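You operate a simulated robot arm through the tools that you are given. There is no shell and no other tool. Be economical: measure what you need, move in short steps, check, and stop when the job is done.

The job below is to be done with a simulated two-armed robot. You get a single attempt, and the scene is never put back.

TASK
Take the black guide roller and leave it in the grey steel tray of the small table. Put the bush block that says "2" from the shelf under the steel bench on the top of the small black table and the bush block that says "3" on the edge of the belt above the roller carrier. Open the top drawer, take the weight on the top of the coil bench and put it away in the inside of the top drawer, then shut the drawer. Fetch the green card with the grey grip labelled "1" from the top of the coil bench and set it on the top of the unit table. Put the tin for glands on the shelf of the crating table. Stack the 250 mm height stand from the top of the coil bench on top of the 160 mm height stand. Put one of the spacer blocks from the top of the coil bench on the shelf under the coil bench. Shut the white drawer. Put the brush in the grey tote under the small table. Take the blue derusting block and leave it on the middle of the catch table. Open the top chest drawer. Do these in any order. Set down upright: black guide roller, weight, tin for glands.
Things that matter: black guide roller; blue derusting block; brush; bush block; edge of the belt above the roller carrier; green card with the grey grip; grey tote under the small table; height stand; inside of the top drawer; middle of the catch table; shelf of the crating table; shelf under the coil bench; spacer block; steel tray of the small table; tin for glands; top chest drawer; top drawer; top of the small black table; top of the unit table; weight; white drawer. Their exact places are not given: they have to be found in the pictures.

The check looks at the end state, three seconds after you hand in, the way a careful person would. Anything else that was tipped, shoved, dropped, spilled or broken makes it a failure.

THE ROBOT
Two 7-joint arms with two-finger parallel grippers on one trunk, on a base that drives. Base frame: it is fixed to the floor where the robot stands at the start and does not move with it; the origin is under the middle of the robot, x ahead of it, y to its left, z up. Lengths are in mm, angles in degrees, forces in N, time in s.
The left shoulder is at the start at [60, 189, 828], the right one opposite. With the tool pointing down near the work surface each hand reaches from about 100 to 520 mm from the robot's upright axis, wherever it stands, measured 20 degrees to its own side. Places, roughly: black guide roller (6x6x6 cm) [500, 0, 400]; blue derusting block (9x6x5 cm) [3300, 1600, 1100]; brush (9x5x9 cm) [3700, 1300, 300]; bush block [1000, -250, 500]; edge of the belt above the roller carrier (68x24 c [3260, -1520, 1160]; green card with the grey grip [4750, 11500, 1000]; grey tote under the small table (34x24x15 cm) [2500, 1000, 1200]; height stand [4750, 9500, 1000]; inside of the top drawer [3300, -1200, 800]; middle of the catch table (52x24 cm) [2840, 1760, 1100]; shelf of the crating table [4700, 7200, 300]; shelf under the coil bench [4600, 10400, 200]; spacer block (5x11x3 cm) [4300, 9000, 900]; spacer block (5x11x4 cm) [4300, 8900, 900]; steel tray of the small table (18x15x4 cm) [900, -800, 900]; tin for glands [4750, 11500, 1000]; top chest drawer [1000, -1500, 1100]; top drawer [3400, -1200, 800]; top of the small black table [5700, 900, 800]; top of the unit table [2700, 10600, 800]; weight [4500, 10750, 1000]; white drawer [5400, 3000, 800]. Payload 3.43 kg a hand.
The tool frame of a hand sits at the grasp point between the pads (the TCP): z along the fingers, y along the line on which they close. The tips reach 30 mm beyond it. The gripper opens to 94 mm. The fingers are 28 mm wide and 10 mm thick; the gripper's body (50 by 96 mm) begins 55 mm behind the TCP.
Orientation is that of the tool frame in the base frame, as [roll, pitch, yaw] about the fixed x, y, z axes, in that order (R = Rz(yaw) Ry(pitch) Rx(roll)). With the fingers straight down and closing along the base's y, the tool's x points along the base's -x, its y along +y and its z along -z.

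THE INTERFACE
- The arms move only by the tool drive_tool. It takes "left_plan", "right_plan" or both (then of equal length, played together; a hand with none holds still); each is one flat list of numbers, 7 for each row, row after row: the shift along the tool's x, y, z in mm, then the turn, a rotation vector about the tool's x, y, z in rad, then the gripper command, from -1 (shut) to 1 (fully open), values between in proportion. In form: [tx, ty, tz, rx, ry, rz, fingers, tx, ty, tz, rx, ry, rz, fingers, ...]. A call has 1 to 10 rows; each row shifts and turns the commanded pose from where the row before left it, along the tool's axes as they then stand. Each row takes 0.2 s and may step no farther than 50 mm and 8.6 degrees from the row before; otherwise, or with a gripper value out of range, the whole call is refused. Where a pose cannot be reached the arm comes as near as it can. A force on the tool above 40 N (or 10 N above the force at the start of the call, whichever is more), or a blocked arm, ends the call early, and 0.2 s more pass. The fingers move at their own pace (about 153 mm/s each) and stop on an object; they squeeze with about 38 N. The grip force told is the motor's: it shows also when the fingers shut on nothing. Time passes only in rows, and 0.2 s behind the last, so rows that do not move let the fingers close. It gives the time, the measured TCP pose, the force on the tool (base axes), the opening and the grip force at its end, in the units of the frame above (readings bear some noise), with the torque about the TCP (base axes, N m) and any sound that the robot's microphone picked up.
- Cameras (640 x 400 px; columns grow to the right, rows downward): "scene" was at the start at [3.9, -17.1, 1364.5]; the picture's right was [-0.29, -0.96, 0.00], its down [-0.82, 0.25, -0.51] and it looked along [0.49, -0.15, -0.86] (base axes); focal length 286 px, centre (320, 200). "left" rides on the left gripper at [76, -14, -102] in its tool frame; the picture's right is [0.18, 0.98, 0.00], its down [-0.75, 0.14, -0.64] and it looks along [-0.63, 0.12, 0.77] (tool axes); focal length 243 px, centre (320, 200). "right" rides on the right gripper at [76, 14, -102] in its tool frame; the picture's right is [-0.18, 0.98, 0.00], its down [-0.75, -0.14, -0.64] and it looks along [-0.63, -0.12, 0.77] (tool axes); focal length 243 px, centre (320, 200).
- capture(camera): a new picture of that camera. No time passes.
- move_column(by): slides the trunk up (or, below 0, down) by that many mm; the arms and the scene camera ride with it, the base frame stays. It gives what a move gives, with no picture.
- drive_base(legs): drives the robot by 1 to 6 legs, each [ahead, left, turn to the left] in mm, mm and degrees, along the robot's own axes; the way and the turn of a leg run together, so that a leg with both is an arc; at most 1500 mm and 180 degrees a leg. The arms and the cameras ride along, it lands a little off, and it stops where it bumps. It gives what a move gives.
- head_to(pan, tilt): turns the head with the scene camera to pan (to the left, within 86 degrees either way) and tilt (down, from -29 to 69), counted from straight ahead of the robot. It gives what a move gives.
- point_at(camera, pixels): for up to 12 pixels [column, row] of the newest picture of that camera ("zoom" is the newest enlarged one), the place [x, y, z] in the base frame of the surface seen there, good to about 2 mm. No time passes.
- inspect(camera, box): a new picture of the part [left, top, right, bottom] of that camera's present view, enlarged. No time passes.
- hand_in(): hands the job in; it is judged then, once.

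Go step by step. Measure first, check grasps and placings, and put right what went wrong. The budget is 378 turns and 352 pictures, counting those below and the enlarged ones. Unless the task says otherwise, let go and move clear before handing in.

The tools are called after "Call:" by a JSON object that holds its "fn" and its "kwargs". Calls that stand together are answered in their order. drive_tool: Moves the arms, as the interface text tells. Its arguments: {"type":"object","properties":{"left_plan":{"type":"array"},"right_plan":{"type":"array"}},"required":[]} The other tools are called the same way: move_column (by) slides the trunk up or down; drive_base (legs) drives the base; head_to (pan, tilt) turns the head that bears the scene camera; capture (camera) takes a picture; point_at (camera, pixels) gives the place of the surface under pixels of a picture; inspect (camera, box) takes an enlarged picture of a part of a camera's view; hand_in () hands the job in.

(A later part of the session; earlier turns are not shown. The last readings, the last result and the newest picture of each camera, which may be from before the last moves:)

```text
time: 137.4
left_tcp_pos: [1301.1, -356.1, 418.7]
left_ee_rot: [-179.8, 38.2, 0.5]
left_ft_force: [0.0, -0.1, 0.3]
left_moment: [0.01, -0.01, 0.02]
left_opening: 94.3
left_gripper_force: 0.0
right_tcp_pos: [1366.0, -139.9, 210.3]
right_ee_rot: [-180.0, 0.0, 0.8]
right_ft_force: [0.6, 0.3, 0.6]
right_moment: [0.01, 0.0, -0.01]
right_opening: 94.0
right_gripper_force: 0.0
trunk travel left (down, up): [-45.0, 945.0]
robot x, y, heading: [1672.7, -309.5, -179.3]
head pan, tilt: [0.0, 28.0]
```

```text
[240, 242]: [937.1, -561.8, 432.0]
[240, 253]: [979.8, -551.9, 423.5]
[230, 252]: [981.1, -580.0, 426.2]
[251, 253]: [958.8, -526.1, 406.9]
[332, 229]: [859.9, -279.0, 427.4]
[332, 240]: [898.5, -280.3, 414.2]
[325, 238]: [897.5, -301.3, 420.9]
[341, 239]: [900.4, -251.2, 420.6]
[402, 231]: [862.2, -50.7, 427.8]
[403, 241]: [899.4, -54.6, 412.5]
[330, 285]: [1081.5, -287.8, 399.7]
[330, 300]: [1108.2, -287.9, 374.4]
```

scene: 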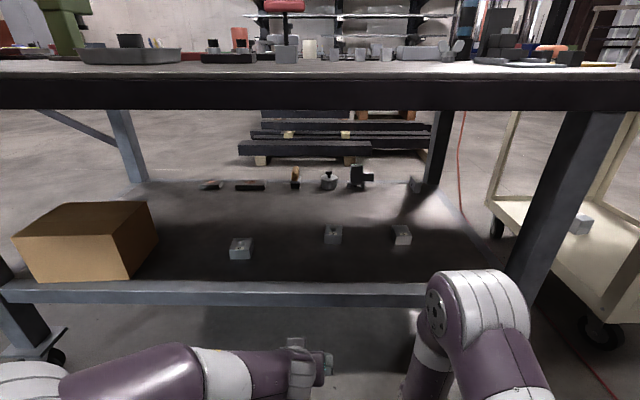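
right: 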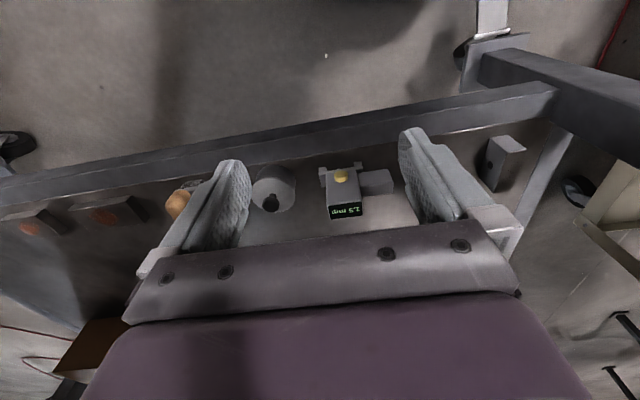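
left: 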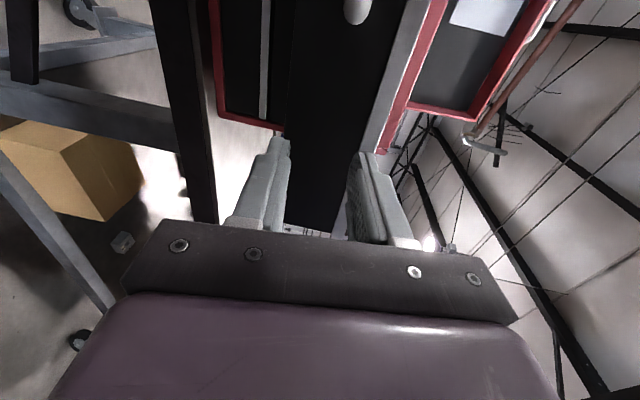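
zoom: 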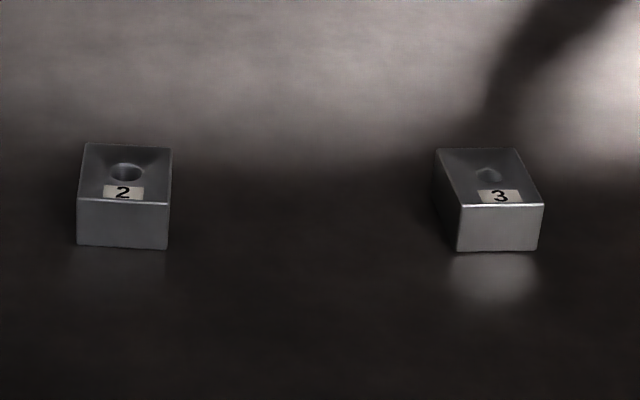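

Block "2" is centred near [868,-278], "3" near [868,-55], top z≈434. I'll take both at once: "2" left, "3" right. First ready the right hand and drive closer.

Call:
{"fn": "drive_tool", "kwargs": {"left_plan": [-24.6, 0, -31.5, 0, 0, 0, 1, 0, 0, 0, 0, 0, 0, 1, 0, 0, 0, 0, 0, 0, 1, 0, 0, 0, 0, 0, 0, 1, 0, 0, 0, 0, 0, 0, 1, 0, 0, 0, 0, 0, 0, 1, 0, 0, 0, 0, 0, 0, 1, 0, 0, 0, 0, 0, 0, 1, 0, 0, 0, 0, 0, 0, 1, 0, 0, 0, 0, 0, 0, 1], "right_plan": [0, 0, -49, 0, 0, 0, 1, 0, 0, -49, 0, 0, 0, 1, 0, 0, -49, 0, 0, 0, 1, 0, 0, -49, 0, 0, 0, 1, 0, 0, -49, 0, 0, 0, 1, 0, 0, 0, 0, -0.133, 0, 1, 0, 0, 0, 0, -0.133, 0, 1, 0, 0, 0, 0, -0.133, 0, 1, 0, 0, 0, 0, -0.133, 0, 1, 0, 0, 0, 0, -0.133, 0, 1]}}

Call:
{"fn": "drive_base", "kwargs": {"legs": [[0, -145, -0.8], [150, 0, 0]]}}

Call:
{"fn": "capture", "kwargs": {"camera": "scene"}}

Call:
{"fn": "capture", "kwargs": {"camera": "left"}}

Call:
{"fn": "capture", "kwargs": {"camera": "right"}}

```text
time: 139.6
left_tcp_pos: [1302.1, -355.6, 458.9]
left_ee_rot: [-179.7, 38.1, 0.5]
left_ft_force: [0.5, 0.4, -0.2]
left_moment: [0.0, 0.02, -0.02]
left_opening: 93.9
left_gripper_force: 0.1
right_tcp_pos: [1316.4, -144.8, 456.6]
right_ee_rot: [179.9, 37.8, 0.7]
right_ft_force: [0.1, 0.2, -0.3]
right_moment: [0.03, -0.02, 0.02]
right_opening: 93.8
right_gripper_force: 0.0
right hand out of reach, approached as far as the arm can: row 8, 9, 10
trunk travel left (down, up): [-45.0, 945.0]
robot x, y, heading: [1673.3, -310.4, -179.3]
head pan, tilt: [0.0, 28.0]
```

```text
time: 141.9
left_tcp_pos: [1151.0, -207.5, 459.6]
left_ee_rot: [-179.7, 38.2, -0.3]
left_ft_force: [0.4, 0.8, -0.4]
left_moment: [-0.03, -0.02, 0.01]
left_opening: 94.0
left_gripper_force: 0.1
right_tcp_pos: [1169.0, 3.5, 456.8]
right_ee_rot: [-179.9, 37.7, 0.0]
right_ft_force: [-0.1, -0.7, -0.7]
right_moment: [-0.02, 0.0, 0.02]
right_opening: 93.9
right_gripper_force: 0.0
trunk travel left (down, up): [-45.0, 945.0]
robot x, y, heading: [1522.2, -169.4, -179.7]
head pan, tilt: [0.0, 28.0]
```

```text
299 pictures are left
```

scene: 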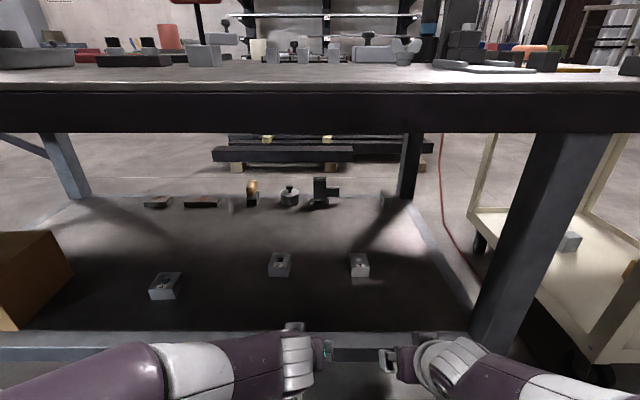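

```text
298 pictures are left
```

left: 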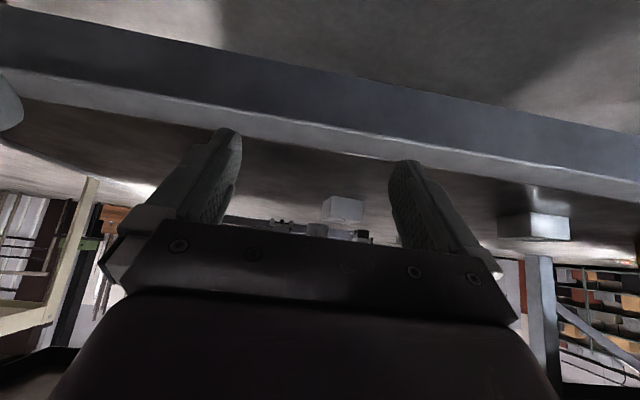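

```text
297 pictures are left
```

right: 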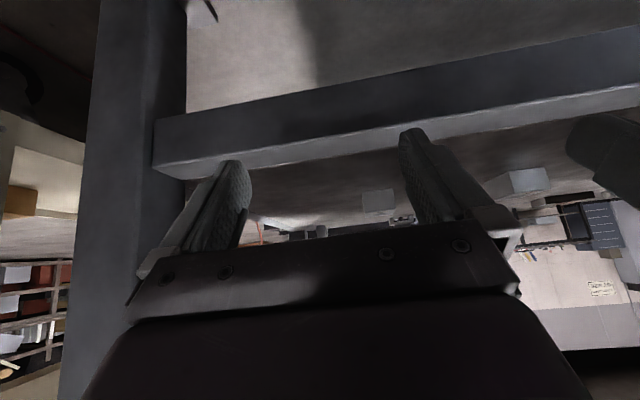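

Both blocks lie ahead. I drive both hands in over the rail together, aligning sideways.

Call:
{"fn": "drive_tool", "kwargs": {"left_plan": [-31.5, 14, 24.6, 0, 0, 0, 1, -31.5, 14, 24.6, 0, 0, 0, 1, -31.5, 14, 24.6, 0, 0, 0, 1, -31.5, 14, 24.6, 0, 0, 0, 1, -31.5, 14, 24.6, 0, 0, 0, 1], "right_plan": [-31.5, 12, 24.6, 0, 0, 0, 1, -31.5, 12, 24.6, 0, 0, 0, 1, -31.5, 12, 24.6, 0, 0, 0, 1, -31.5, 12, 24.6, 0, 0, 0, 1, -31.5, 11, 24.6, 0, 0, 0, 1]}}

Call:
{"fn": "capture", "kwargs": {"camera": "left"}}

Call:
{"fn": "capture", "kwargs": {"camera": "right"}}

```text
time: 143.1
left_tcp_pos: [950.6, -275.7, 460.2]
left_ee_rot: [-179.6, 38.3, -0.3]
left_ft_force: [1.0, 0.1, 1.2]
left_moment: [-0.01, -0.01, -0.01]
left_opening: 93.9
left_gripper_force: 0.1
right_tcp_pos: [966.5, -56.5, 456.4]
right_ee_rot: [-179.8, 37.8, 0.1]
right_ft_force: [0.1, 0.2, 0.1]
right_moment: [-0.03, -0.01, -0.02]
right_opening: 93.8
right_gripper_force: 0.1
trunk travel left (down, up): [-45.0, 945.0]
robot x, y, heading: [1522.7, -163.7, -179.9]
head pan, tilt: [0.0, 28.0]
```

```text
296 pictures are left
```

left: 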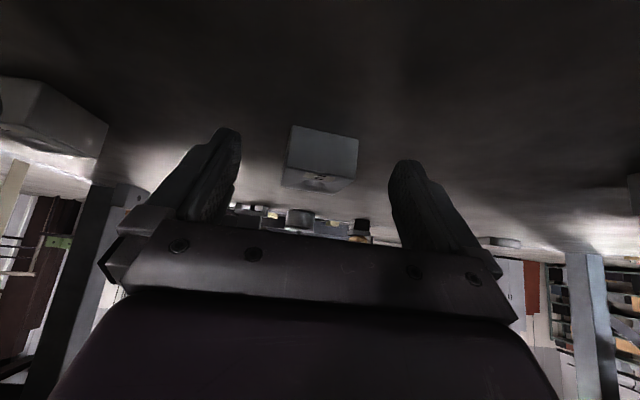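

```text
295 pictures are left
```

right: 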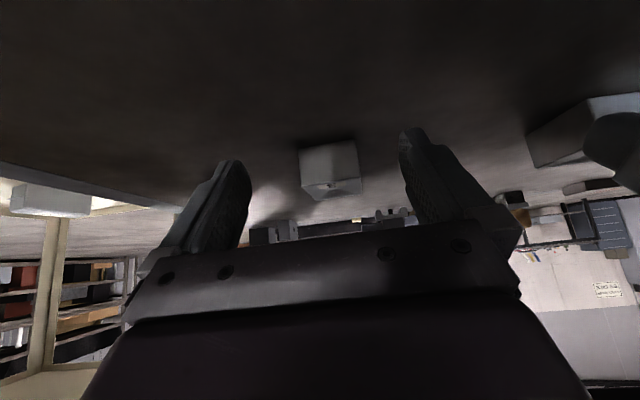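

Aligned. In the last stretch, lower, and close on both.

Call:
{"fn": "drive_tool", "kwargs": {"left_plan": [-32.3, 1, 25.2, 0, 0, 0, 1, -32.3, 1, 25.2, 0, 0, 0, 1, 16.2, 0, 20.8, 0, 0, 0, 1, 0, 0, 0, 0, 0, 0, -1, 0, 0, 0, 0, 0, 0, -1, 0, 0, 0, 0, 0, 0, -1], "right_plan": [-38, 0, 29.7, 0, 0, 0, 1, -38, 0, 29.7, 0, 0, 0, 1, 13.8, 0, 17.7, 0, 0, 0, 1, 0, 0, 0, 0, 0, 0, -1, 0, 0, 0, 0, 0, 0, -1, 0, 0, 0, 0, 0, 0, -1]}}

Call:
{"fn": "capture", "kwargs": {"camera": "left"}}

Call:
{"fn": "capture", "kwargs": {"camera": "right"}}

```text
time: 144.5
left_tcp_pos: [869.3, -276.4, 434.9]
left_ee_rot: [-179.6, 38.2, -0.2]
left_ft_force: [-0.7, -1.6, -0.4]
left_moment: [0.07, -0.09, -0.01]
left_opening: 59.3
left_gripper_force: 37.9
right_tcp_pos: [873.7, -51.7, 434.2]
right_ee_rot: [-179.9, 37.7, 0.0]
right_ft_force: [-1.1, -1.3, -0.1]
right_moment: [-0.09, 0.13, 0.04]
right_opening: 54.1
right_gripper_force: 37.6
trunk travel left (down, up): [-45.0, 945.0]
robot x, y, heading: [1521.0, -167.3, -179.7]
head pan, tilt: [0.0, 28.0]
```

```text
294 pictures are left
```

left: 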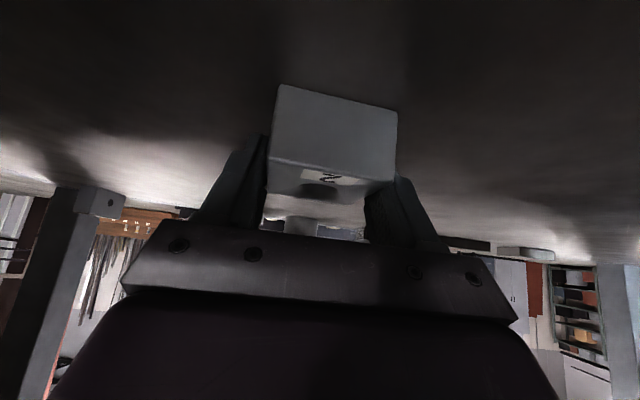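

```text
293 pictures are left
```

right: 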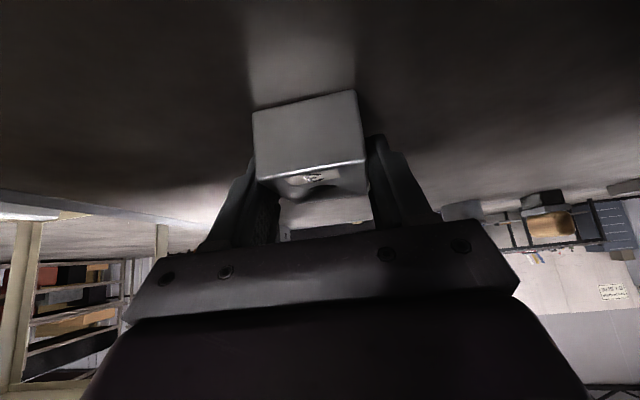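

Both held. Lift and withdraw slowly, watching the grips.

Call:
{"fn": "drive_tool", "kwargs": {"left_plan": [-12.3, 0, -15.8, 0, 0, 0, -1, -12.3, 0, -15.8, 0, 0, 0, -1, 28, 0, -22, 0, 0, 0, -1, 28, 0, -22, 0, 0, 0, -1, 28, 0, -22, 0, 0, 0, -1, 28, 0, -22, 0, 0, 0, -1, 28, 0, -22, 0, 0, 0, -1, 28, 0, -22, 0, 0, 0, -1, 28, 0, -22, 0, 0, 0, -1], "right_plan": [-12.3, 0, -15.8, 0, 0, 0, -1, -12.3, 0, -15.8, 0, 0, 0, -1, 28, 0, -22, 0, 0, 0, -1, 28, 0, -22, 0, 0, 0, -1, 28, 0, -22, 0, 0, 0, -1, 28, 0, -22, 0, 0, 0, -1, 28, 0, -22, 0, 0, 0, -1, 28, 0, -22, 0, 0, 0, -1, 28, 0, -22, 0, 0, 0, -1]}}

Call:
{"fn": "capture", "kwargs": {"camera": "left"}}

Call:
{"fn": "capture", "kwargs": {"camera": "right"}}

```text
time: 146.5
left_tcp_pos: [1119.0, -278.2, 472.2]
left_ee_rot: [-179.6, 38.1, -0.3]
left_ft_force: [-0.4, 0.8, -4.1]
left_moment: [-0.01, 0.0, 0.02]
left_opening: 59.3
left_gripper_force: 37.9
right_tcp_pos: [1123.4, -54.1, 474.7]
right_ee_rot: [-179.9, 37.7, 0.0]
right_ft_force: [0.0, 0.8, -4.0]
right_moment: [-0.01, -0.05, 0.02]
right_opening: 54.1
right_gripper_force: 37.9
trunk travel left (down, up): [-45.0, 945.0]
robot x, y, heading: [1519.2, -165.4, -180.1]
head pan, tilt: [0.0, 28.0]
```

```text
292 pictures are left
```

left: 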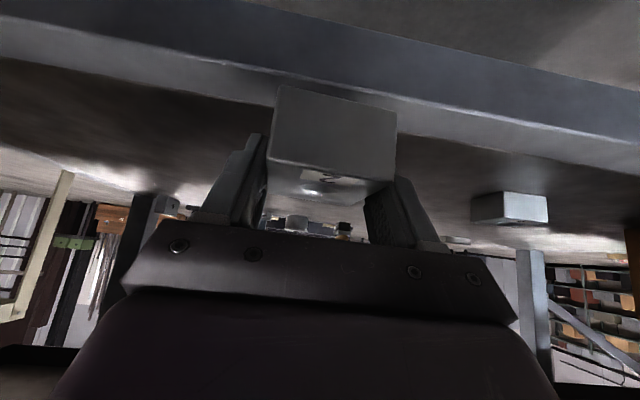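

```text
291 pictures are left
```

right: 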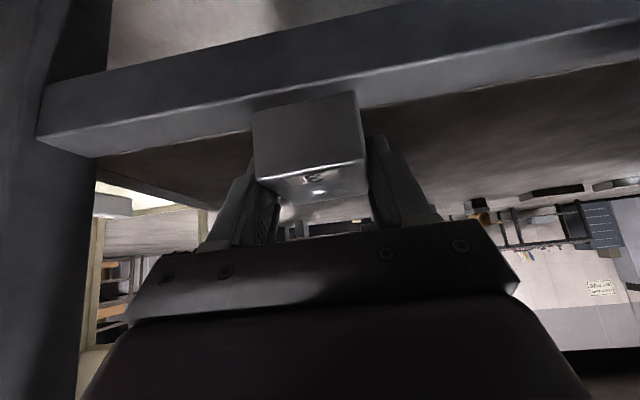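

Both blocks lifted cleanly (~4 N each). I back out, raise high above the open drawer, and drive out of the aisle toward its -y end.

Call:
{"fn": "drive_base", "kwargs": {"legs": [[-270, 0, 0]]}}

Call:
{"fn": "move_column", "kwargs": {"by": 400}}

Call:
{"fn": "move_column", "kwargs": {"by": 400}}

Call:
{"fn": "drive_base", "kwargs": {"legs": [[0, 1000, 0]]}}

```text
time: 148.4
left_tcp_pos: [1390.2, -278.0, 472.3]
left_ee_rot: [-179.7, 38.2, -0.4]
left_ft_force: [-0.5, -0.7, -3.1]
left_moment: [0.01, -0.02, 0.0]
left_opening: 59.3
left_gripper_force: 37.7
right_tcp_pos: [1394.9, -54.6, 474.8]
right_ee_rot: [-179.9, 37.7, -0.1]
right_ft_force: [-0.3, 0.1, -4.6]
right_moment: [0.01, -0.01, -0.01]
right_opening: 54.2
right_gripper_force: 38.0
trunk travel left (down, up): [-45.0, 945.0]
robot x, y, heading: [1792.6, -168.5, 180.0]
head pan, tilt: [0.0, 28.0]
```

```text
time: 152.2
left_tcp_pos: [1389.9, -278.2, 871.9]
left_ee_rot: [-179.7, 38.1, -0.3]
left_ft_force: [-0.6, -1.0, -4.9]
left_moment: [0.02, 0.0, 0.01]
left_opening: 59.3
left_gripper_force: 38.0
right_tcp_pos: [1395.7, -54.9, 875.2]
right_ee_rot: [180.0, 37.7, -0.1]
right_ft_force: [-0.9, -0.7, -3.3]
right_moment: [-0.01, -0.04, -0.04]
right_opening: 53.8
right_gripper_force: 38.2
trunk travel left (down, up): [-445.0, 545.0]
robot x, y, heading: [1794.3, -166.3, 180.0]
head pan, tilt: [0.0, 28.0]
```

```text
time: 156.1
left_tcp_pos: [1390.7, -277.9, 1272.8]
left_ee_rot: [-179.7, 38.1, -0.4]
left_ft_force: [-0.6, 0.4, -4.5]
left_moment: [0.01, 0.01, -0.02]
left_opening: 59.5
left_gripper_force: 38.1
right_tcp_pos: [1394.6, -54.3, 1274.6]
right_ee_rot: [-179.9, 37.7, -0.1]
right_ft_force: [0.1, 0.3, -3.2]
right_moment: [0.01, -0.02, -0.04]
right_opening: 54.1
right_gripper_force: 38.2
trunk travel left (down, up): [-845.0, 145.0]
robot x, y, heading: [1793.4, -167.3, 179.7]
head pan, tilt: [0.0, 28.0]
```

```text
time: 161.2
left_tcp_pos: [1393.8, -1258.0, 1273.0]
left_ee_rot: [-179.7, 38.2, 0.0]
left_ft_force: [0.0, -0.3, -4.4]
left_moment: [-0.01, 0.02, 0.0]
left_opening: 59.1
left_gripper_force: 38.4
right_tcp_pos: [1396.5, -1033.8, 1273.7]
right_ee_rot: [-179.9, 37.8, 0.3]
right_ft_force: [-0.3, -0.1, -4.1]
right_moment: [0.03, -0.03, -0.07]
right_opening: 54.1
right_gripper_force: 38.2
trunk travel left (down, up): [-845.0, 145.0]
robot x, y, heading: [1797.1, -1144.2, -179.5]
head pan, tilt: [0.0, 28.0]
```

Going fine. I continue past the drawer and look leftward to see the conveyor's end.

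Call:
{"fn": "drive_base", "kwargs": {"legs": [[0, 1150, 0]]}}

Call:
{"fn": "drive_base", "kwargs": {"legs": [[200, 200, 0], [0, 0, 90]]}}

Call:
{"fn": "head_to", "kwargs": {"pan": 60, "tilt": 20}}

Call:
{"fn": "capture", "kwargs": {"camera": "scene"}}

Call:
{"fn": "head_to", "kwargs": {"pan": 85, "tilt": 20}}

Call:
{"fn": "capture", "kwargs": {"camera": "scene"}}

```text
time: 164.7
left_tcp_pos: [1441.7, -1941.3, 1234.6]
left_ee_rot: [-175.4, 37.3, 17.9]
left_ft_force: [0.8, 2.1, -5.5]
left_moment: [-0.09, 0.06, -0.01]
left_opening: 59.3
left_gripper_force: 37.8
right_tcp_pos: [1391.2, -1724.2, 1281.2]
right_ee_rot: [-171.5, 39.9, 10.5]
right_ft_force: [0.2, -0.2, -3.4]
right_moment: [0.01, 0.02, 0.04]
right_opening: 54.2
right_gripper_force: 38.0
trunk travel left (down, up): [-845.0, 145.0]
robot x, y, heading: [1824.5, -1774.0, -174.5]
head pan, tilt: [0.0, 28.0]
stopped in leg 1: the robot was blocked; the commanded pose is now the measured one
```

```text
time: 165.4
left_tcp_pos: [1453.0, -1994.8, 1204.7]
left_ee_rot: [-165.6, 37.4, 29.7]
left_ft_force: [0.7, 1.2, -4.3]
left_moment: [-0.04, -0.01, 0.02]
left_opening: 58.7
left_gripper_force: 38.5
right_tcp_pos: [1417.5, -1817.0, 1276.8]
right_ee_rot: [-166.5, 39.9, 16.5]
right_ft_force: [-0.6, 0.4, -3.7]
right_moment: [-0.08, -0.06, 0.03]
right_opening: 53.6
right_gripper_force: 37.8
trunk travel left (down, up): [-845.0, 145.0]
robot x, y, heading: [1831.2, -1762.0, -172.5]
head pan, tilt: [0.0, 28.0]
stopped in leg 1: the robot was blocked; the commanded pose is now the measured one
```

```text
time: 166.8
left_tcp_pos: [1451.0, -1986.3, 1205.7]
left_ee_rot: [-167.4, 37.7, 26.7]
left_ft_force: [-0.2, 0.3, -4.4]
left_moment: [-0.01, -0.03, -0.04]
left_opening: 59.4
left_gripper_force: 38.0
right_tcp_pos: [1414.9, -1808.1, 1277.6]
right_ee_rot: [-167.1, 39.7, 15.7]
right_ft_force: [0.3, 0.7, -3.4]
right_moment: [-0.01, -0.04, 0.0]
right_opening: 54.1
right_gripper_force: 38.2
trunk travel left (down, up): [-845.0, 145.0]
robot x, y, heading: [1831.0, -1763.8, -172.8]
head pan, tilt: [60.0, 20.0]
```

```text
290 pictures are left
```

scene: 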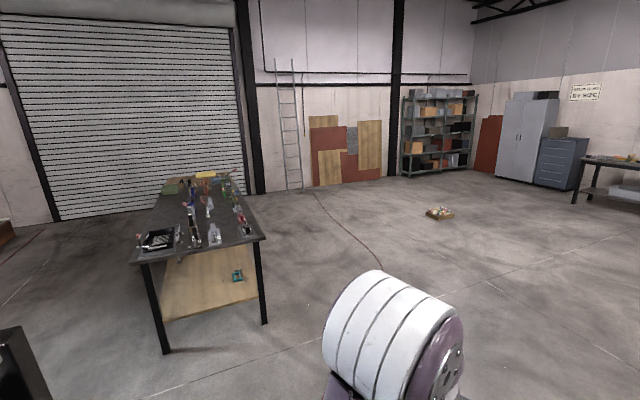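

```text
time: 167.6
left_tcp_pos: [1452.7, -1987.7, 1206.9]
left_ee_rot: [-167.2, 37.7, 27.1]
left_ft_force: [-0.2, -0.8, -3.4]
left_moment: [0.01, 0.01, 0.01]
left_opening: 59.1
left_gripper_force: 37.7
right_tcp_pos: [1415.1, -1808.5, 1278.2]
right_ee_rot: [-167.1, 39.9, 15.9]
right_ft_force: [0.5, -0.7, -3.3]
right_moment: [-0.02, -0.02, 0.0]
right_opening: 53.8
right_gripper_force: 37.9
trunk travel left (down, up): [-845.0, 145.0]
robot x, y, heading: [1831.1, -1767.5, -172.3]
head pan, tilt: [85.0, 20.0]
```

```text
289 pictures are left
```

scene: 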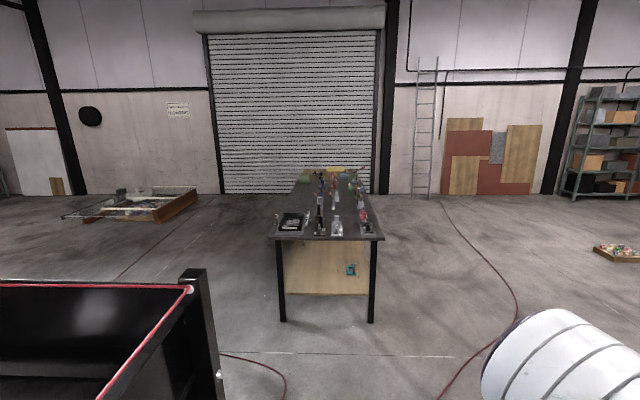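

Something on the conveyor's end (ledge near [1976,-2017]) blocked me. I go forward first to get clear, then move on and look back at it.

Call:
{"fn": "drive_base", "kwargs": {"legs": [[130, 0, 0]]}}

Call:
{"fn": "capture", "kwargs": {"camera": "scene"}}

Call:
{"fn": "head_to", "kwargs": {"pan": 0, "tilt": 45}}

Call:
{"fn": "capture", "kwargs": {"camera": "scene"}}

```text
time: 168.4
left_tcp_pos: [1470.4, -2038.2, 1189.0]
left_ee_rot: [-163.8, 36.8, 31.5]
left_ft_force: [0.0, 0.9, -4.0]
left_moment: [-0.04, -0.03, 0.04]
left_opening: 59.1
left_gripper_force: 37.7
right_tcp_pos: [1429.5, -1868.5, 1271.0]
right_ee_rot: [-163.7, 39.3, 20.3]
right_ft_force: [-0.4, 1.0, -2.8]
right_moment: [-0.05, -0.03, 0.04]
right_opening: 53.9
right_gripper_force: 37.7
trunk travel left (down, up): [-845.0, 145.0]
robot x, y, heading: [1829.7, -1751.3, -170.3]
head pan, tilt: [85.0, 20.0]
stopped in leg 1: the robot was blocked; the commanded pose is now the measured one
```

```text
288 pictures are left
```

scene: 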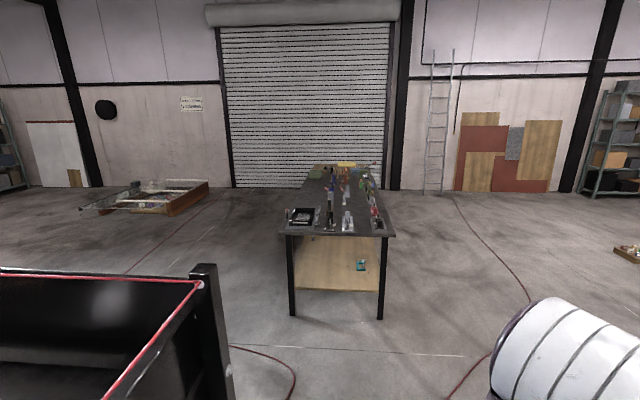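

```text
time: 170.0
left_tcp_pos: [1468.9, -2033.3, 1191.1]
left_ee_rot: [-164.3, 37.0, 31.1]
left_ft_force: [0.7, -0.1, -3.6]
left_moment: [-0.01, -0.02, -0.01]
left_opening: 59.1
left_gripper_force: 37.6
right_tcp_pos: [1429.5, -1862.7, 1271.3]
right_ee_rot: [-164.2, 39.3, 20.0]
right_ft_force: [-0.3, -0.4, -3.4]
right_moment: [-0.03, -0.06, -0.02]
right_opening: 53.8
right_gripper_force: 38.1
trunk travel left (down, up): [-845.0, 145.0]
robot x, y, heading: [1832.1, -1756.7, -170.3]
head pan, tilt: [0.0, 45.0]
```

```text
287 pictures are left
```

scene: 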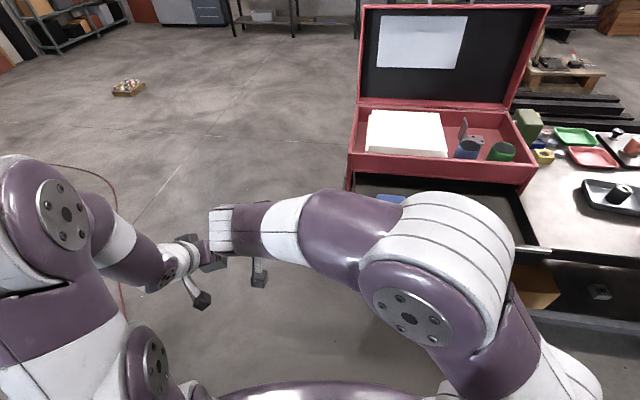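

The rear left of the base seems caught on the conveyor's end. I undo by moving right (+y) a little.

Call:
{"fn": "drive_base", "kwargs": {"legs": [[0, -120, 0]]}}

Call:
{"fn": "capture", "kwargs": {"camera": "scene"}}

Call:
{"fn": "point_at", "kwargs": {"camera": "scene", "pixels": [[430, 230], [350, 250], [520, 240], [440, 180], [480, 195], [410, 320], [560, 370]]}}

```text
time: 171.2
left_tcp_pos: [1471.9, -1953.1, 1188.1]
left_ee_rot: [-162.1, 37.0, 32.7]
left_ft_force: [0.3, 0.9, -4.3]
left_moment: [-0.03, -0.04, -0.01]
left_opening: 59.0
left_gripper_force: 38.3
right_tcp_pos: [1431.1, -1784.0, 1274.2]
right_ee_rot: [-161.9, 39.7, 21.9]
right_ft_force: [-0.1, 0.7, -3.3]
right_moment: [-0.04, -0.02, -0.01]
right_opening: 54.1
right_gripper_force: 37.7
trunk travel left (down, up): [-845.0, 145.0]
robot x, y, heading: [1818.6, -1644.0, -170.2]
head pan, tilt: [0.0, 45.0]
```

```text
286 pictures are left
```

scene: 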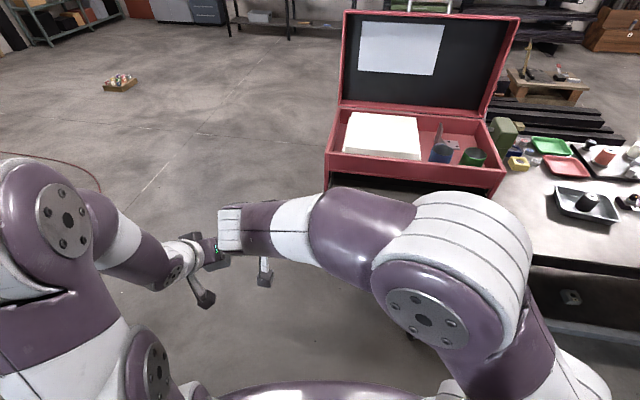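

```text
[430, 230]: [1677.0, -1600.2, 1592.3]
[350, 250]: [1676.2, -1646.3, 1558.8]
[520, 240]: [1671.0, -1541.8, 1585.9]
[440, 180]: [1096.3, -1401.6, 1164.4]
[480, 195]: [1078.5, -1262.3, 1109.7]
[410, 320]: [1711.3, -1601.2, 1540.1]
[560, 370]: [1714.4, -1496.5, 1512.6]
```

Free again. I raise a little, straighten up, shift toward the bench side (x≈1690) and pass the conveyor's end with more room.

Call:
{"fn": "move_column", "kwargs": {"by": 120}}

Call:
{"fn": "drive_base", "kwargs": {"legs": [[0, 0, -9.8], [130, 0, 0]]}}

Call:
{"fn": "drive_base", "kwargs": {"legs": [[0, 400, 0]]}}

```text
time: 172.7
left_tcp_pos: [1468.4, -1951.2, 1309.8]
left_ee_rot: [-162.3, 36.9, 32.6]
left_ft_force: [0.6, 0.4, -4.0]
left_moment: [0.03, -0.04, 0.03]
left_opening: 59.1
left_gripper_force: 37.8
right_tcp_pos: [1427.8, -1780.4, 1391.9]
right_ee_rot: [-162.1, 39.6, 21.6]
right_ft_force: [0.0, 0.3, -3.9]
right_moment: [-0.05, -0.06, 0.0]
right_opening: 54.1
right_gripper_force: 38.1
trunk travel left (down, up): [-965.0, 25.0]
robot x, y, heading: [1815.5, -1641.1, -170.1]
head pan, tilt: [0.0, 45.0]
```

```text
time: 174.6
left_tcp_pos: [1297.4, -1887.7, 1309.8]
left_ee_rot: [-162.2, 37.1, 22.7]
left_ft_force: [-0.9, -0.6, -4.5]
left_moment: [-0.04, 0.0, 0.03]
left_opening: 59.2
left_gripper_force: 37.6
right_tcp_pos: [1286.3, -1713.6, 1394.1]
right_ee_rot: [-162.1, 39.8, 11.9]
right_ft_force: [-0.3, 0.0, -3.9]
right_moment: [-0.04, -0.04, 0.0]
right_opening: 54.2
right_gripper_force: 38.3
trunk travel left (down, up): [-965.0, 25.0]
robot x, y, heading: [1687.8, -1644.0, -179.9]
head pan, tilt: [0.0, 45.0]
```

```text
time: 177.1
left_tcp_pos: [1291.8, -2284.1, 1309.7]
left_ee_rot: [-162.5, 37.0, 22.3]
left_ft_force: [0.0, 0.1, -4.8]
left_moment: [0.02, -0.03, 0.04]
left_opening: 59.0
left_gripper_force: 38.3
right_tcp_pos: [1281.1, -2110.7, 1393.7]
right_ee_rot: [-162.2, 39.6, 11.4]
right_ft_force: [-0.2, 0.1, -4.4]
right_moment: [-0.03, -0.02, 0.02]
right_opening: 53.8
right_gripper_force: 37.7
trunk travel left (down, up): [-965.0, 25.0]
robot x, y, heading: [1691.1, -2044.8, 179.5]
head pan, tilt: [0.0, 45.0]
```

Clear. On to the open floor and turn round to face the conveyor's end.

Call:
{"fn": "drive_base", "kwargs": {"legs": [[0, 500, 0], [0, 0, 90], [0, 0, 60]]}}

Call:
{"fn": "head_to", "kwargs": {"pan": 60, "tilt": 25}}

Call:
{"fn": "capture", "kwargs": {"camera": "scene"}}

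Call:
{"fn": "head_to", "kwargs": {"pan": 15, "tilt": 25}}

Call:
{"fn": "capture", "kwargs": {"camera": "scene"}}

```text
time: 186.6
left_tcp_pos: [2147.9, -2522.7, 1308.5]
left_ee_rot: [-162.3, 36.9, 172.9]
left_ft_force: [-0.2, 0.0, -4.5]
left_moment: [0.05, -0.02, 0.01]
left_opening: 58.6
left_gripper_force: 38.2
right_tcp_pos: [2071.2, -2678.9, 1393.2]
right_ee_rot: [-162.0, 39.6, 162.0]
right_ft_force: [0.2, 0.2, -3.9]
right_moment: [0.04, 0.04, -0.01]
right_opening: 53.8
right_gripper_force: 38.3
trunk travel left (down, up): [-965.0, 25.0]
robot x, y, heading: [1682.1, -2538.4, -29.7]
head pan, tilt: [0.0, 45.0]
```

```text
time: 187.9
left_tcp_pos: [2149.3, -2523.9, 1310.0]
left_ee_rot: [-162.2, 37.0, 172.9]
left_ft_force: [1.1, 0.2, -3.3]
left_moment: [0.02, 0.02, 0.0]
left_opening: 58.8
left_gripper_force: 37.6
right_tcp_pos: [2070.6, -2678.2, 1392.5]
right_ee_rot: [-162.0, 39.6, 161.9]
right_ft_force: [-0.1, -0.8, -4.2]
right_moment: [0.06, 0.02, -0.03]
right_opening: 53.9
right_gripper_force: 38.2
trunk travel left (down, up): [-965.0, 25.0]
robot x, y, heading: [1688.3, -2539.4, -30.1]
head pan, tilt: [60.0, 25.0]
```

```text
285 pictures are left
```

scene: 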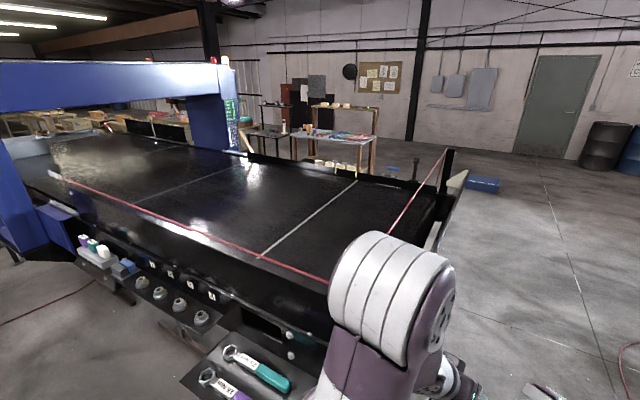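

```text
time: 189.0
left_tcp_pos: [2148.9, -2523.9, 1308.8]
left_ee_rot: [-162.3, 36.9, 172.9]
left_ft_force: [0.6, 0.0, -4.6]
left_moment: [-0.01, -0.01, -0.02]
left_opening: 58.9
left_gripper_force: 38.0
right_tcp_pos: [2070.9, -2678.8, 1392.5]
right_ee_rot: [-162.0, 39.5, 162.1]
right_ft_force: [0.5, -0.4, -2.8]
right_moment: [0.02, 0.03, -0.01]
right_opening: 54.3
right_gripper_force: 38.1
trunk travel left (down, up): [-965.0, 25.0]
robot x, y, heading: [1683.1, -2539.5, -29.8]
head pan, tilt: [15.0, 25.0]
```

```text
284 pictures are left
```

scene: 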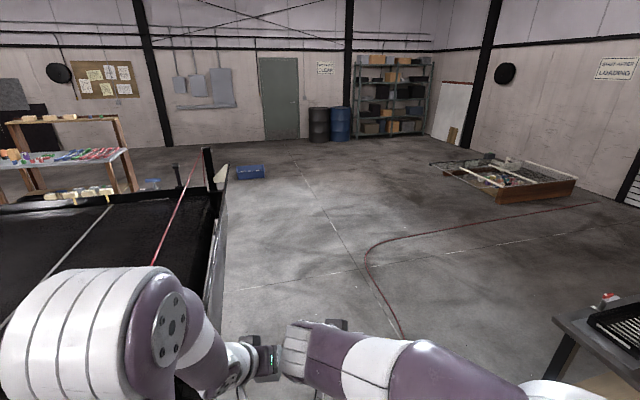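

I see the wide belt; its far edge (x≈3300) is where the carrier should be. I measure its end and go round at y≈-2600.

Call:
{"fn": "point_at", "kwargs": {"camera": "scene", "pixels": [[210, 240], [210, 190], [190, 195], [100, 240], [220, 178], [250, 172], [450, 165], [500, 200], [600, 330], [60, 190]]}}

```text
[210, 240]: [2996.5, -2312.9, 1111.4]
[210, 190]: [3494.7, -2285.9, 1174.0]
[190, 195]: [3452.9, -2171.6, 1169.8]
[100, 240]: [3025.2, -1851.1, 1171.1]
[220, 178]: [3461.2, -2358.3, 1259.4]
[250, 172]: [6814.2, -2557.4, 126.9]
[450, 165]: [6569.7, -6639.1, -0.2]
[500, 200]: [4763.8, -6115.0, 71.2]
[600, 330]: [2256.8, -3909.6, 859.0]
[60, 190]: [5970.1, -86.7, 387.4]
```

Belt surface is z≈1170, far rail at x≈3495, end at y≈-2360. I drive around to the far side.

Call:
{"fn": "drive_base", "kwargs": {"legs": [[0, 0, 30], [0, -260, 0], [1250, 0, 0], [1250, 0, 0], [0, 0, 90], [0, 0, 90]]}}

Call:
{"fn": "head_to", "kwargs": {"pan": -30, "tilt": 25}}

Call:
{"fn": "capture", "kwargs": {"camera": "scene"}}

Call:
{"fn": "head_to", "kwargs": {"pan": -75, "tilt": 25}}

Call:
{"fn": "capture", "kwargs": {"camera": "scene"}}

```text
time: 212.0
left_tcp_pos: [3830.9, -3031.1, 1308.6]
left_ee_rot: [-162.2, 37.0, 26.0]
left_ft_force: [-0.4, 0.8, -3.9]
left_moment: [-0.04, -0.03, -0.02]
left_opening: 58.8
left_gripper_force: 38.0
right_tcp_pos: [3810.4, -2857.9, 1392.0]
right_ee_rot: [-162.0, 39.6, 15.1]
right_ft_force: [0.0, 0.7, -3.6]
right_moment: [-0.02, -0.04, -0.03]
right_opening: 53.9
right_gripper_force: 38.5
trunk travel left (down, up): [-965.0, 25.0]
robot x, y, heading: [4212.9, -2763.1, -176.9]
head pan, tilt: [15.0, 25.0]
```

```text
time: 213.1
left_tcp_pos: [3830.1, -3030.8, 1309.1]
left_ee_rot: [-162.3, 37.1, 25.9]
left_ft_force: [-0.1, -0.1, -3.2]
left_moment: [-0.02, -0.02, -0.03]
left_opening: 58.9
left_gripper_force: 37.7
right_tcp_pos: [3810.9, -2857.7, 1392.8]
right_ee_rot: [-162.0, 39.5, 15.1]
right_ft_force: [-0.1, -0.3, -4.3]
right_moment: [0.0, -0.04, -0.02]
right_opening: 53.8
right_gripper_force: 37.6
trunk travel left (down, up): [-965.0, 25.0]
robot x, y, heading: [4209.0, -2765.1, -176.7]
head pan, tilt: [-30.0, 25.0]
```

```text
283 pictures are left
```

scene: 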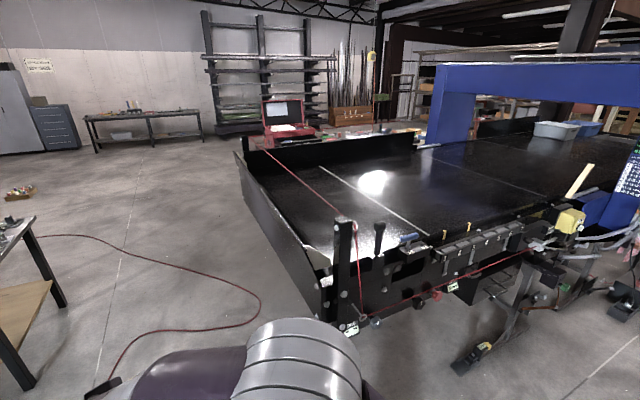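

```text
time: 214.2
left_tcp_pos: [3830.8, -3032.3, 1309.6]
left_ee_rot: [-162.3, 36.9, 26.0]
left_ft_force: [0.1, -0.1, -3.9]
left_moment: [-0.02, -0.04, -0.01]
left_opening: 58.8
left_gripper_force: 38.3
right_tcp_pos: [3810.7, -2859.0, 1392.7]
right_ee_rot: [-162.0, 39.5, 15.1]
right_ft_force: [-0.4, -0.4, -4.5]
right_moment: [-0.06, -0.04, 0.0]
right_opening: 53.8
right_gripper_force: 37.7
trunk travel left (down, up): [-965.0, 25.0]
robot x, y, heading: [4213.1, -2765.1, -176.6]
head pan, tilt: [-75.0, 25.0]
```

```text
282 pictures are left
```

scene: 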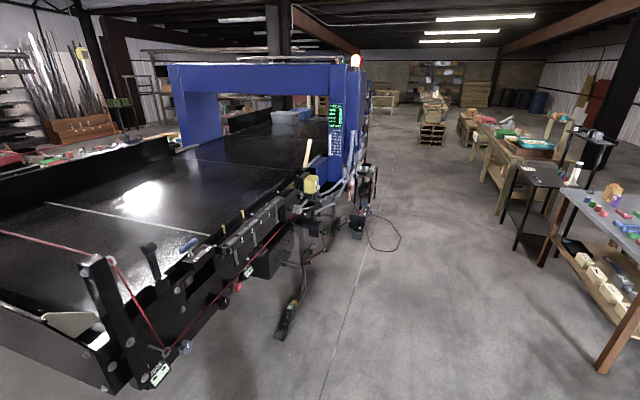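

The grey roller carrier shows on the belt's far side at (270,225). I measure corridor limits then drive to it.

Call:
{"fn": "point_at", "kwargs": {"camera": "scene", "pixels": [[580, 200], [540, 262], [500, 190], [255, 225], [285, 330], [220, 250], [305, 185], [360, 225], [100, 250], [120, 205], [180, 235], [525, 175]]}}

Call:
{"fn": "drive_base", "kwargs": {"legs": [[0, 0, -3.3], [100, -1150, 0]]}}

Call:
{"fn": "head_to", "kwargs": {"pan": 0, "tilt": 40}}

Call:
{"fn": "capture", "kwargs": {"camera": "scene"}}

```text
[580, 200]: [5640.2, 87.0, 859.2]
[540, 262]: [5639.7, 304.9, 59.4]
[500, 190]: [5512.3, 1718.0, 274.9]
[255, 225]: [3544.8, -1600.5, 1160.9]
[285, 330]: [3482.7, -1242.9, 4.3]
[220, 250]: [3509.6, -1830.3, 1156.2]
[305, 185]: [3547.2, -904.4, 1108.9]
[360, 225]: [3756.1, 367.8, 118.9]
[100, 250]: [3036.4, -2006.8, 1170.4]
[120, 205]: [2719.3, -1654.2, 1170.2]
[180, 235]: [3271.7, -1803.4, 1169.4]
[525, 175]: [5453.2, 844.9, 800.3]
```

```text
time: 220.5
left_tcp_pos: [3717.8, -1857.7, 1307.7]
left_ee_rot: [-162.1, 37.0, 22.6]
left_ft_force: [0.8, -0.5, -3.7]
left_moment: [-0.04, -0.02, 0.01]
left_opening: 59.1
left_gripper_force: 37.9
right_tcp_pos: [3708.4, -1684.3, 1393.2]
right_ee_rot: [-162.0, 39.6, 11.7]
right_ft_force: [0.3, -0.4, -4.0]
right_moment: [-0.05, -0.06, 0.01]
right_opening: 54.0
right_gripper_force: 37.8
trunk travel left (down, up): [-965.0, 25.0]
robot x, y, heading: [4110.3, -1614.5, 179.6]
head pan, tilt: [-75.0, 25.0]
```

```text
time: 222.0
left_tcp_pos: [3717.6, -1856.3, 1309.1]
left_ee_rot: [-162.3, 37.0, 22.5]
left_ft_force: [0.2, 0.0, -4.0]
left_moment: [-0.04, -0.02, 0.01]
left_opening: 59.0
left_gripper_force: 38.2
right_tcp_pos: [3707.3, -1681.9, 1392.7]
right_ee_rot: [-162.0, 39.5, 11.6]
right_ft_force: [0.7, 0.5, -4.6]
right_moment: [0.0, -0.04, 0.02]
right_opening: 53.8
right_gripper_force: 37.4
trunk travel left (down, up): [-965.0, 25.0]
robot x, y, heading: [4116.0, -1613.7, 179.9]
head pan, tilt: [0.0, 40.0]
```

```text
281 pictures are left
```

scene: 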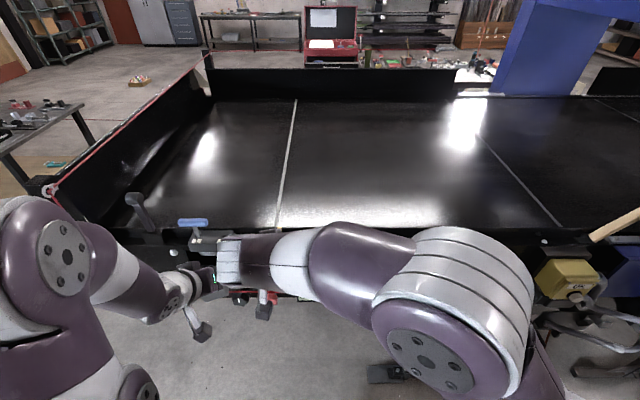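

Corridor is free. I square up both hands (they were skewed when the base was blocked) and shift the right hand to y≈-1510.

Call:
{"fn": "drive_tool", "kwargs": {"left_plan": [0, 0, 0, -0.0224, 0.0097, 0.1033, -1, 0, 0, 0, -0.0224, 0.0097, 0.1033, -1, 0, 0, 0, -0.0224, 0.0097, 0.1033, -1, 0, 0, 0, 0, 0, 0, -1, 0, 0, 0, 0, 0, 0, -1, 0, 0, 0, 0, 0, 0, -1], "right_plan": [0, 0, 0, -0.0935, 0.0275, 0.0758, -1, 0, 0, 0, -0.0935, 0.0275, 0.0758, -1, 0, -45, 0, 0, 0, 0, -1, 0, -45, 0, 0, 0, 0, -1, 0, -45, 0, 0, 0, 0, -1, 0, -40, 0, 0, 0, 0, -1]}}

Call:
{"fn": "drive_base", "kwargs": {"legs": [[180, 0, 0]]}}

Call:
{"fn": "capture", "kwargs": {"camera": "right"}}

Call:
{"fn": "capture", "kwargs": {"camera": "scene"}}

```text
time: 223.4
left_tcp_pos: [3718.1, -1855.1, 1309.1]
left_ee_rot: [-180.0, 38.1, -0.1]
left_ft_force: [-0.2, -0.6, -3.3]
left_moment: [0.0, -0.02, -0.04]
left_opening: 58.9
left_gripper_force: 37.7
right_tcp_pos: [3708.0, -1508.0, 1389.6]
right_ee_rot: [180.0, 37.8, 0.1]
right_ft_force: [-0.8, 0.3, -4.4]
right_moment: [0.03, -0.04, 0.0]
right_opening: 54.2
right_gripper_force: 38.0
trunk travel left (down, up): [-965.0, 25.0]
robot x, y, heading: [4113.5, -1614.3, 179.9]
head pan, tilt: [0.0, 40.0]
```

```text
time: 224.9
left_tcp_pos: [3544.8, -1856.5, 1311.2]
left_ee_rot: [180.0, 38.1, 0.0]
left_ft_force: [0.5, -0.5, -4.0]
left_moment: [0.02, 0.0, 0.01]
left_opening: 58.9
left_gripper_force: 38.5
right_tcp_pos: [3532.7, -1509.7, 1391.0]
right_ee_rot: [179.9, 38.0, 0.0]
right_ft_force: [-0.2, 0.3, -3.4]
right_moment: [0.02, -0.04, 0.03]
right_opening: 54.0
right_gripper_force: 37.9
trunk travel left (down, up): [-965.0, 25.0]
robot x, y, heading: [3940.2, -1611.5, 180.0]
head pan, tilt: [0.0, 40.0]
```

```text
280 pictures are left
```

right: 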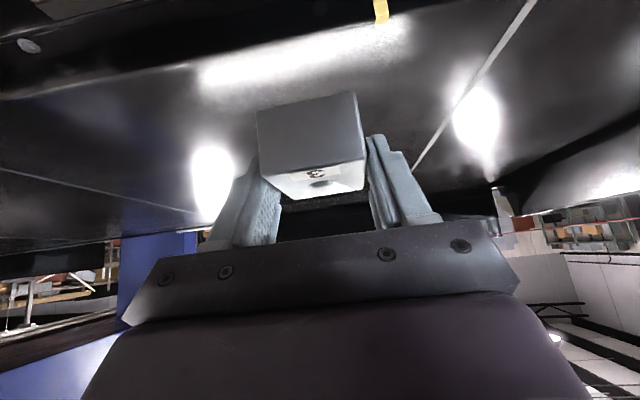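

```text
279 pictures are left
```

scene: 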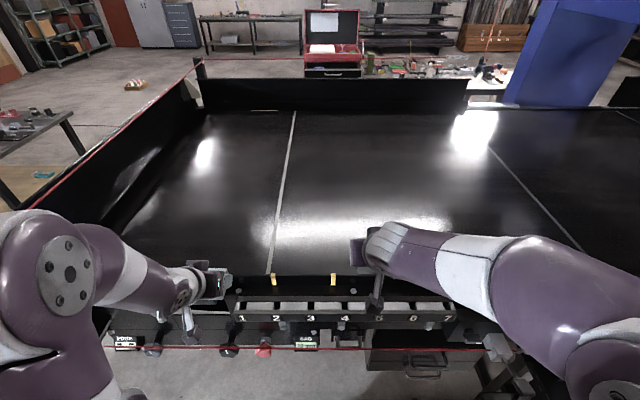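

Now I see the roller carrier (slots 1–6 at rows 305-320), two yellow tabs, and a drawer below at (405,360). I measure the strip.

Call:
{"fn": "point_at", "kwargs": {"camera": "scene", "pixels": [[242, 305], [450, 312], [273, 280], [333, 280], [310, 270], [310, 290], [310, 283], [310, 250], [405, 372], [425, 366], [420, 345], [375, 250]]}}

Call:
{"fn": "inspect", "kwargs": {"camera": "scene", "box": [200, 240, 520, 400]}}

```text
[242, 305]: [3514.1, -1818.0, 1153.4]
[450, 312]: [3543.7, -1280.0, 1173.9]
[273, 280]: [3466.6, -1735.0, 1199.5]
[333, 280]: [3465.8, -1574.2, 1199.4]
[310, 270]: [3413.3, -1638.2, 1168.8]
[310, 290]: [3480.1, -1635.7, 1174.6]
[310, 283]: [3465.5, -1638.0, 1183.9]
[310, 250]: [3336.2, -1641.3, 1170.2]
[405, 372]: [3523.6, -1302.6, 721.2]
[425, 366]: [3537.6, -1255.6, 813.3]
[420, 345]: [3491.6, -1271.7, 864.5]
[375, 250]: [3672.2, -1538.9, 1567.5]
```

```text
2.00 times, centred on (360, 320) of scene
```

zoom: 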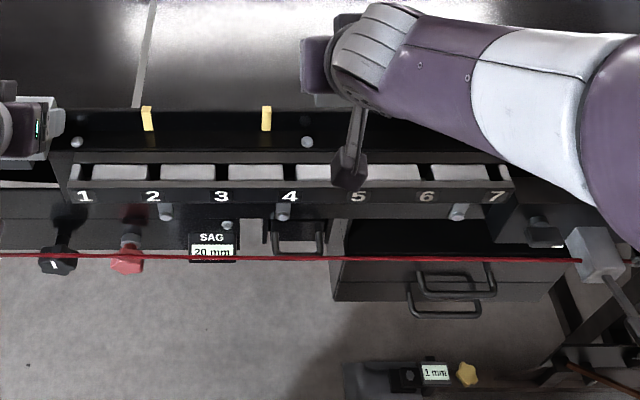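

The strip lies between x≈3140 and 3380 at y≈-1830…-1210. I carry block "3" to about [3300,-1510] and lower it.

Call:
{"fn": "drive_tool", "kwargs": {"right_plan": [-36.2, 0, 28.3, 0, 0, 0, -1, -36.2, 0, 28.3, 0, 0, 0, -1, -36.2, 0, 28.3, 0, 0, 0, -1, -36.2, 0, 28.3, 0, 0, 0, -1, -36.2, 0, 28.3, 0, 0, 0, -1, 27.7, 0, 35.5, 0, 0, 0, -1, 27.7, 0, 35.5, 0, 0, 0, -1, 27.7, 0, 35.5, 0, 0, 0, -1]}}

Call:
{"fn": "capture", "kwargs": {"camera": "right"}}

```text
time: 226.7
left_tcp_pos: [3537.7, -1857.5, 1309.3]
left_ee_rot: [-179.9, 38.0, 0.1]
left_ft_force: [0.0, -0.2, -4.4]
left_moment: [0.0, -0.03, 0.04]
left_opening: 58.9
left_gripper_force: 38.0
right_tcp_pos: [3297.2, -1511.7, 1253.3]
right_ee_rot: [179.9, 37.8, 0.1]
right_ft_force: [-0.7, -0.1, -3.4]
right_moment: [0.03, -0.05, 0.03]
right_opening: 54.0
right_gripper_force: 38.0
trunk travel left (down, up): [-965.0, 25.0]
robot x, y, heading: [3938.5, -1616.7, 179.7]
head pan, tilt: [0.0, 40.0]
```

```text
277 pictures are left
```

right: 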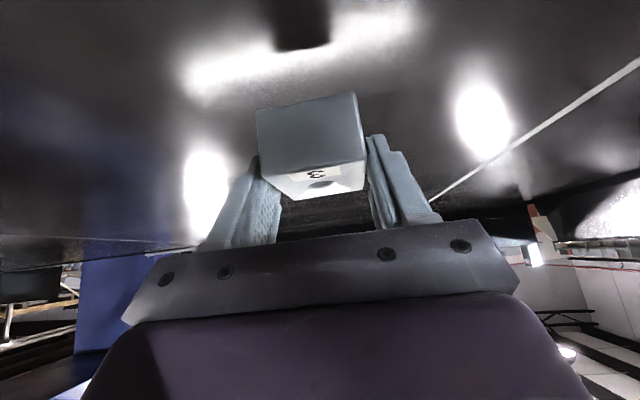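

Call:
{"fn": "drive_tool", "kwargs": {"right_plan": [18.5, 0, 23.6, 0, 0, 0, -1, 7.4, 0, 9.5, 0, 0, 0, -1, 1.2, 0, 1.6, 0, 0, 0, -1, 1.2, 0, 1.6, 0, 0, 0, -1]}}

```text
time: 227.7
left_tcp_pos: [3540.3, -1856.9, 1308.9]
left_ee_rot: [179.9, 38.0, 0.0]
left_ft_force: [-0.4, -0.1, -4.5]
left_moment: [-0.02, 0.03, 0.0]
left_opening: 59.0
left_gripper_force: 38.0
right_tcp_pos: [3299.8, -1510.6, 1210.3]
right_ee_rot: [179.8, 38.1, -0.1]
right_ft_force: [-4.4, 2.1, 7.3]
right_moment: [-0.22, 0.58, -0.13]
right_opening: 53.8
right_gripper_force: 37.9
trunk travel left (down, up): [-965.0, 25.0]
robot x, y, heading: [3934.1, -1617.3, 179.7]
head pan, tilt: [0.0, 40.0]
```

Contact at z 1210. I open and withdraw upward.

Call:
{"fn": "drive_tool", "kwargs": {"right_plan": [0, 0, 0, 0, 0, 0, 0.4, 0, 0, 0, 0, 0, 0, 0.8, 0, 0, -30, 0, 0, 0, 0.8, 0, 0, -40, 0, 0, 0, 0.8, 0, 0, -45, 0, 0, 0, 0.8]}}

Call:
{"fn": "capture", "kwargs": {"camera": "right"}}

```text
time: 228.9
left_tcp_pos: [3542.3, -1856.5, 1309.8]
left_ee_rot: [180.0, 38.1, 0.1]
left_ft_force: [0.5, 0.0, -3.9]
left_moment: [-0.03, -0.02, -0.01]
left_opening: 59.0
left_gripper_force: 37.7
right_tcp_pos: [3372.7, -1509.4, 1298.8]
right_ee_rot: [180.0, 37.8, 0.1]
right_ft_force: [0.7, 0.4, 0.5]
right_moment: [-0.02, 0.02, -0.01]
right_opening: 84.4
right_gripper_force: 0.2
trunk travel left (down, up): [-965.0, 25.0]
robot x, y, heading: [3937.2, -1614.8, 179.6]
head pan, tilt: [0.0, 40.0]
```

```text
276 pictures are left
```

right: 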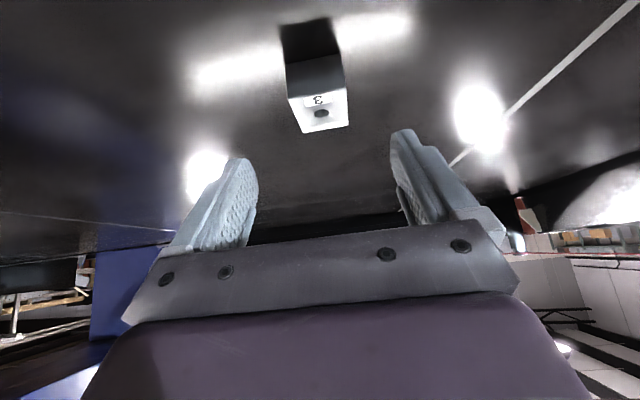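

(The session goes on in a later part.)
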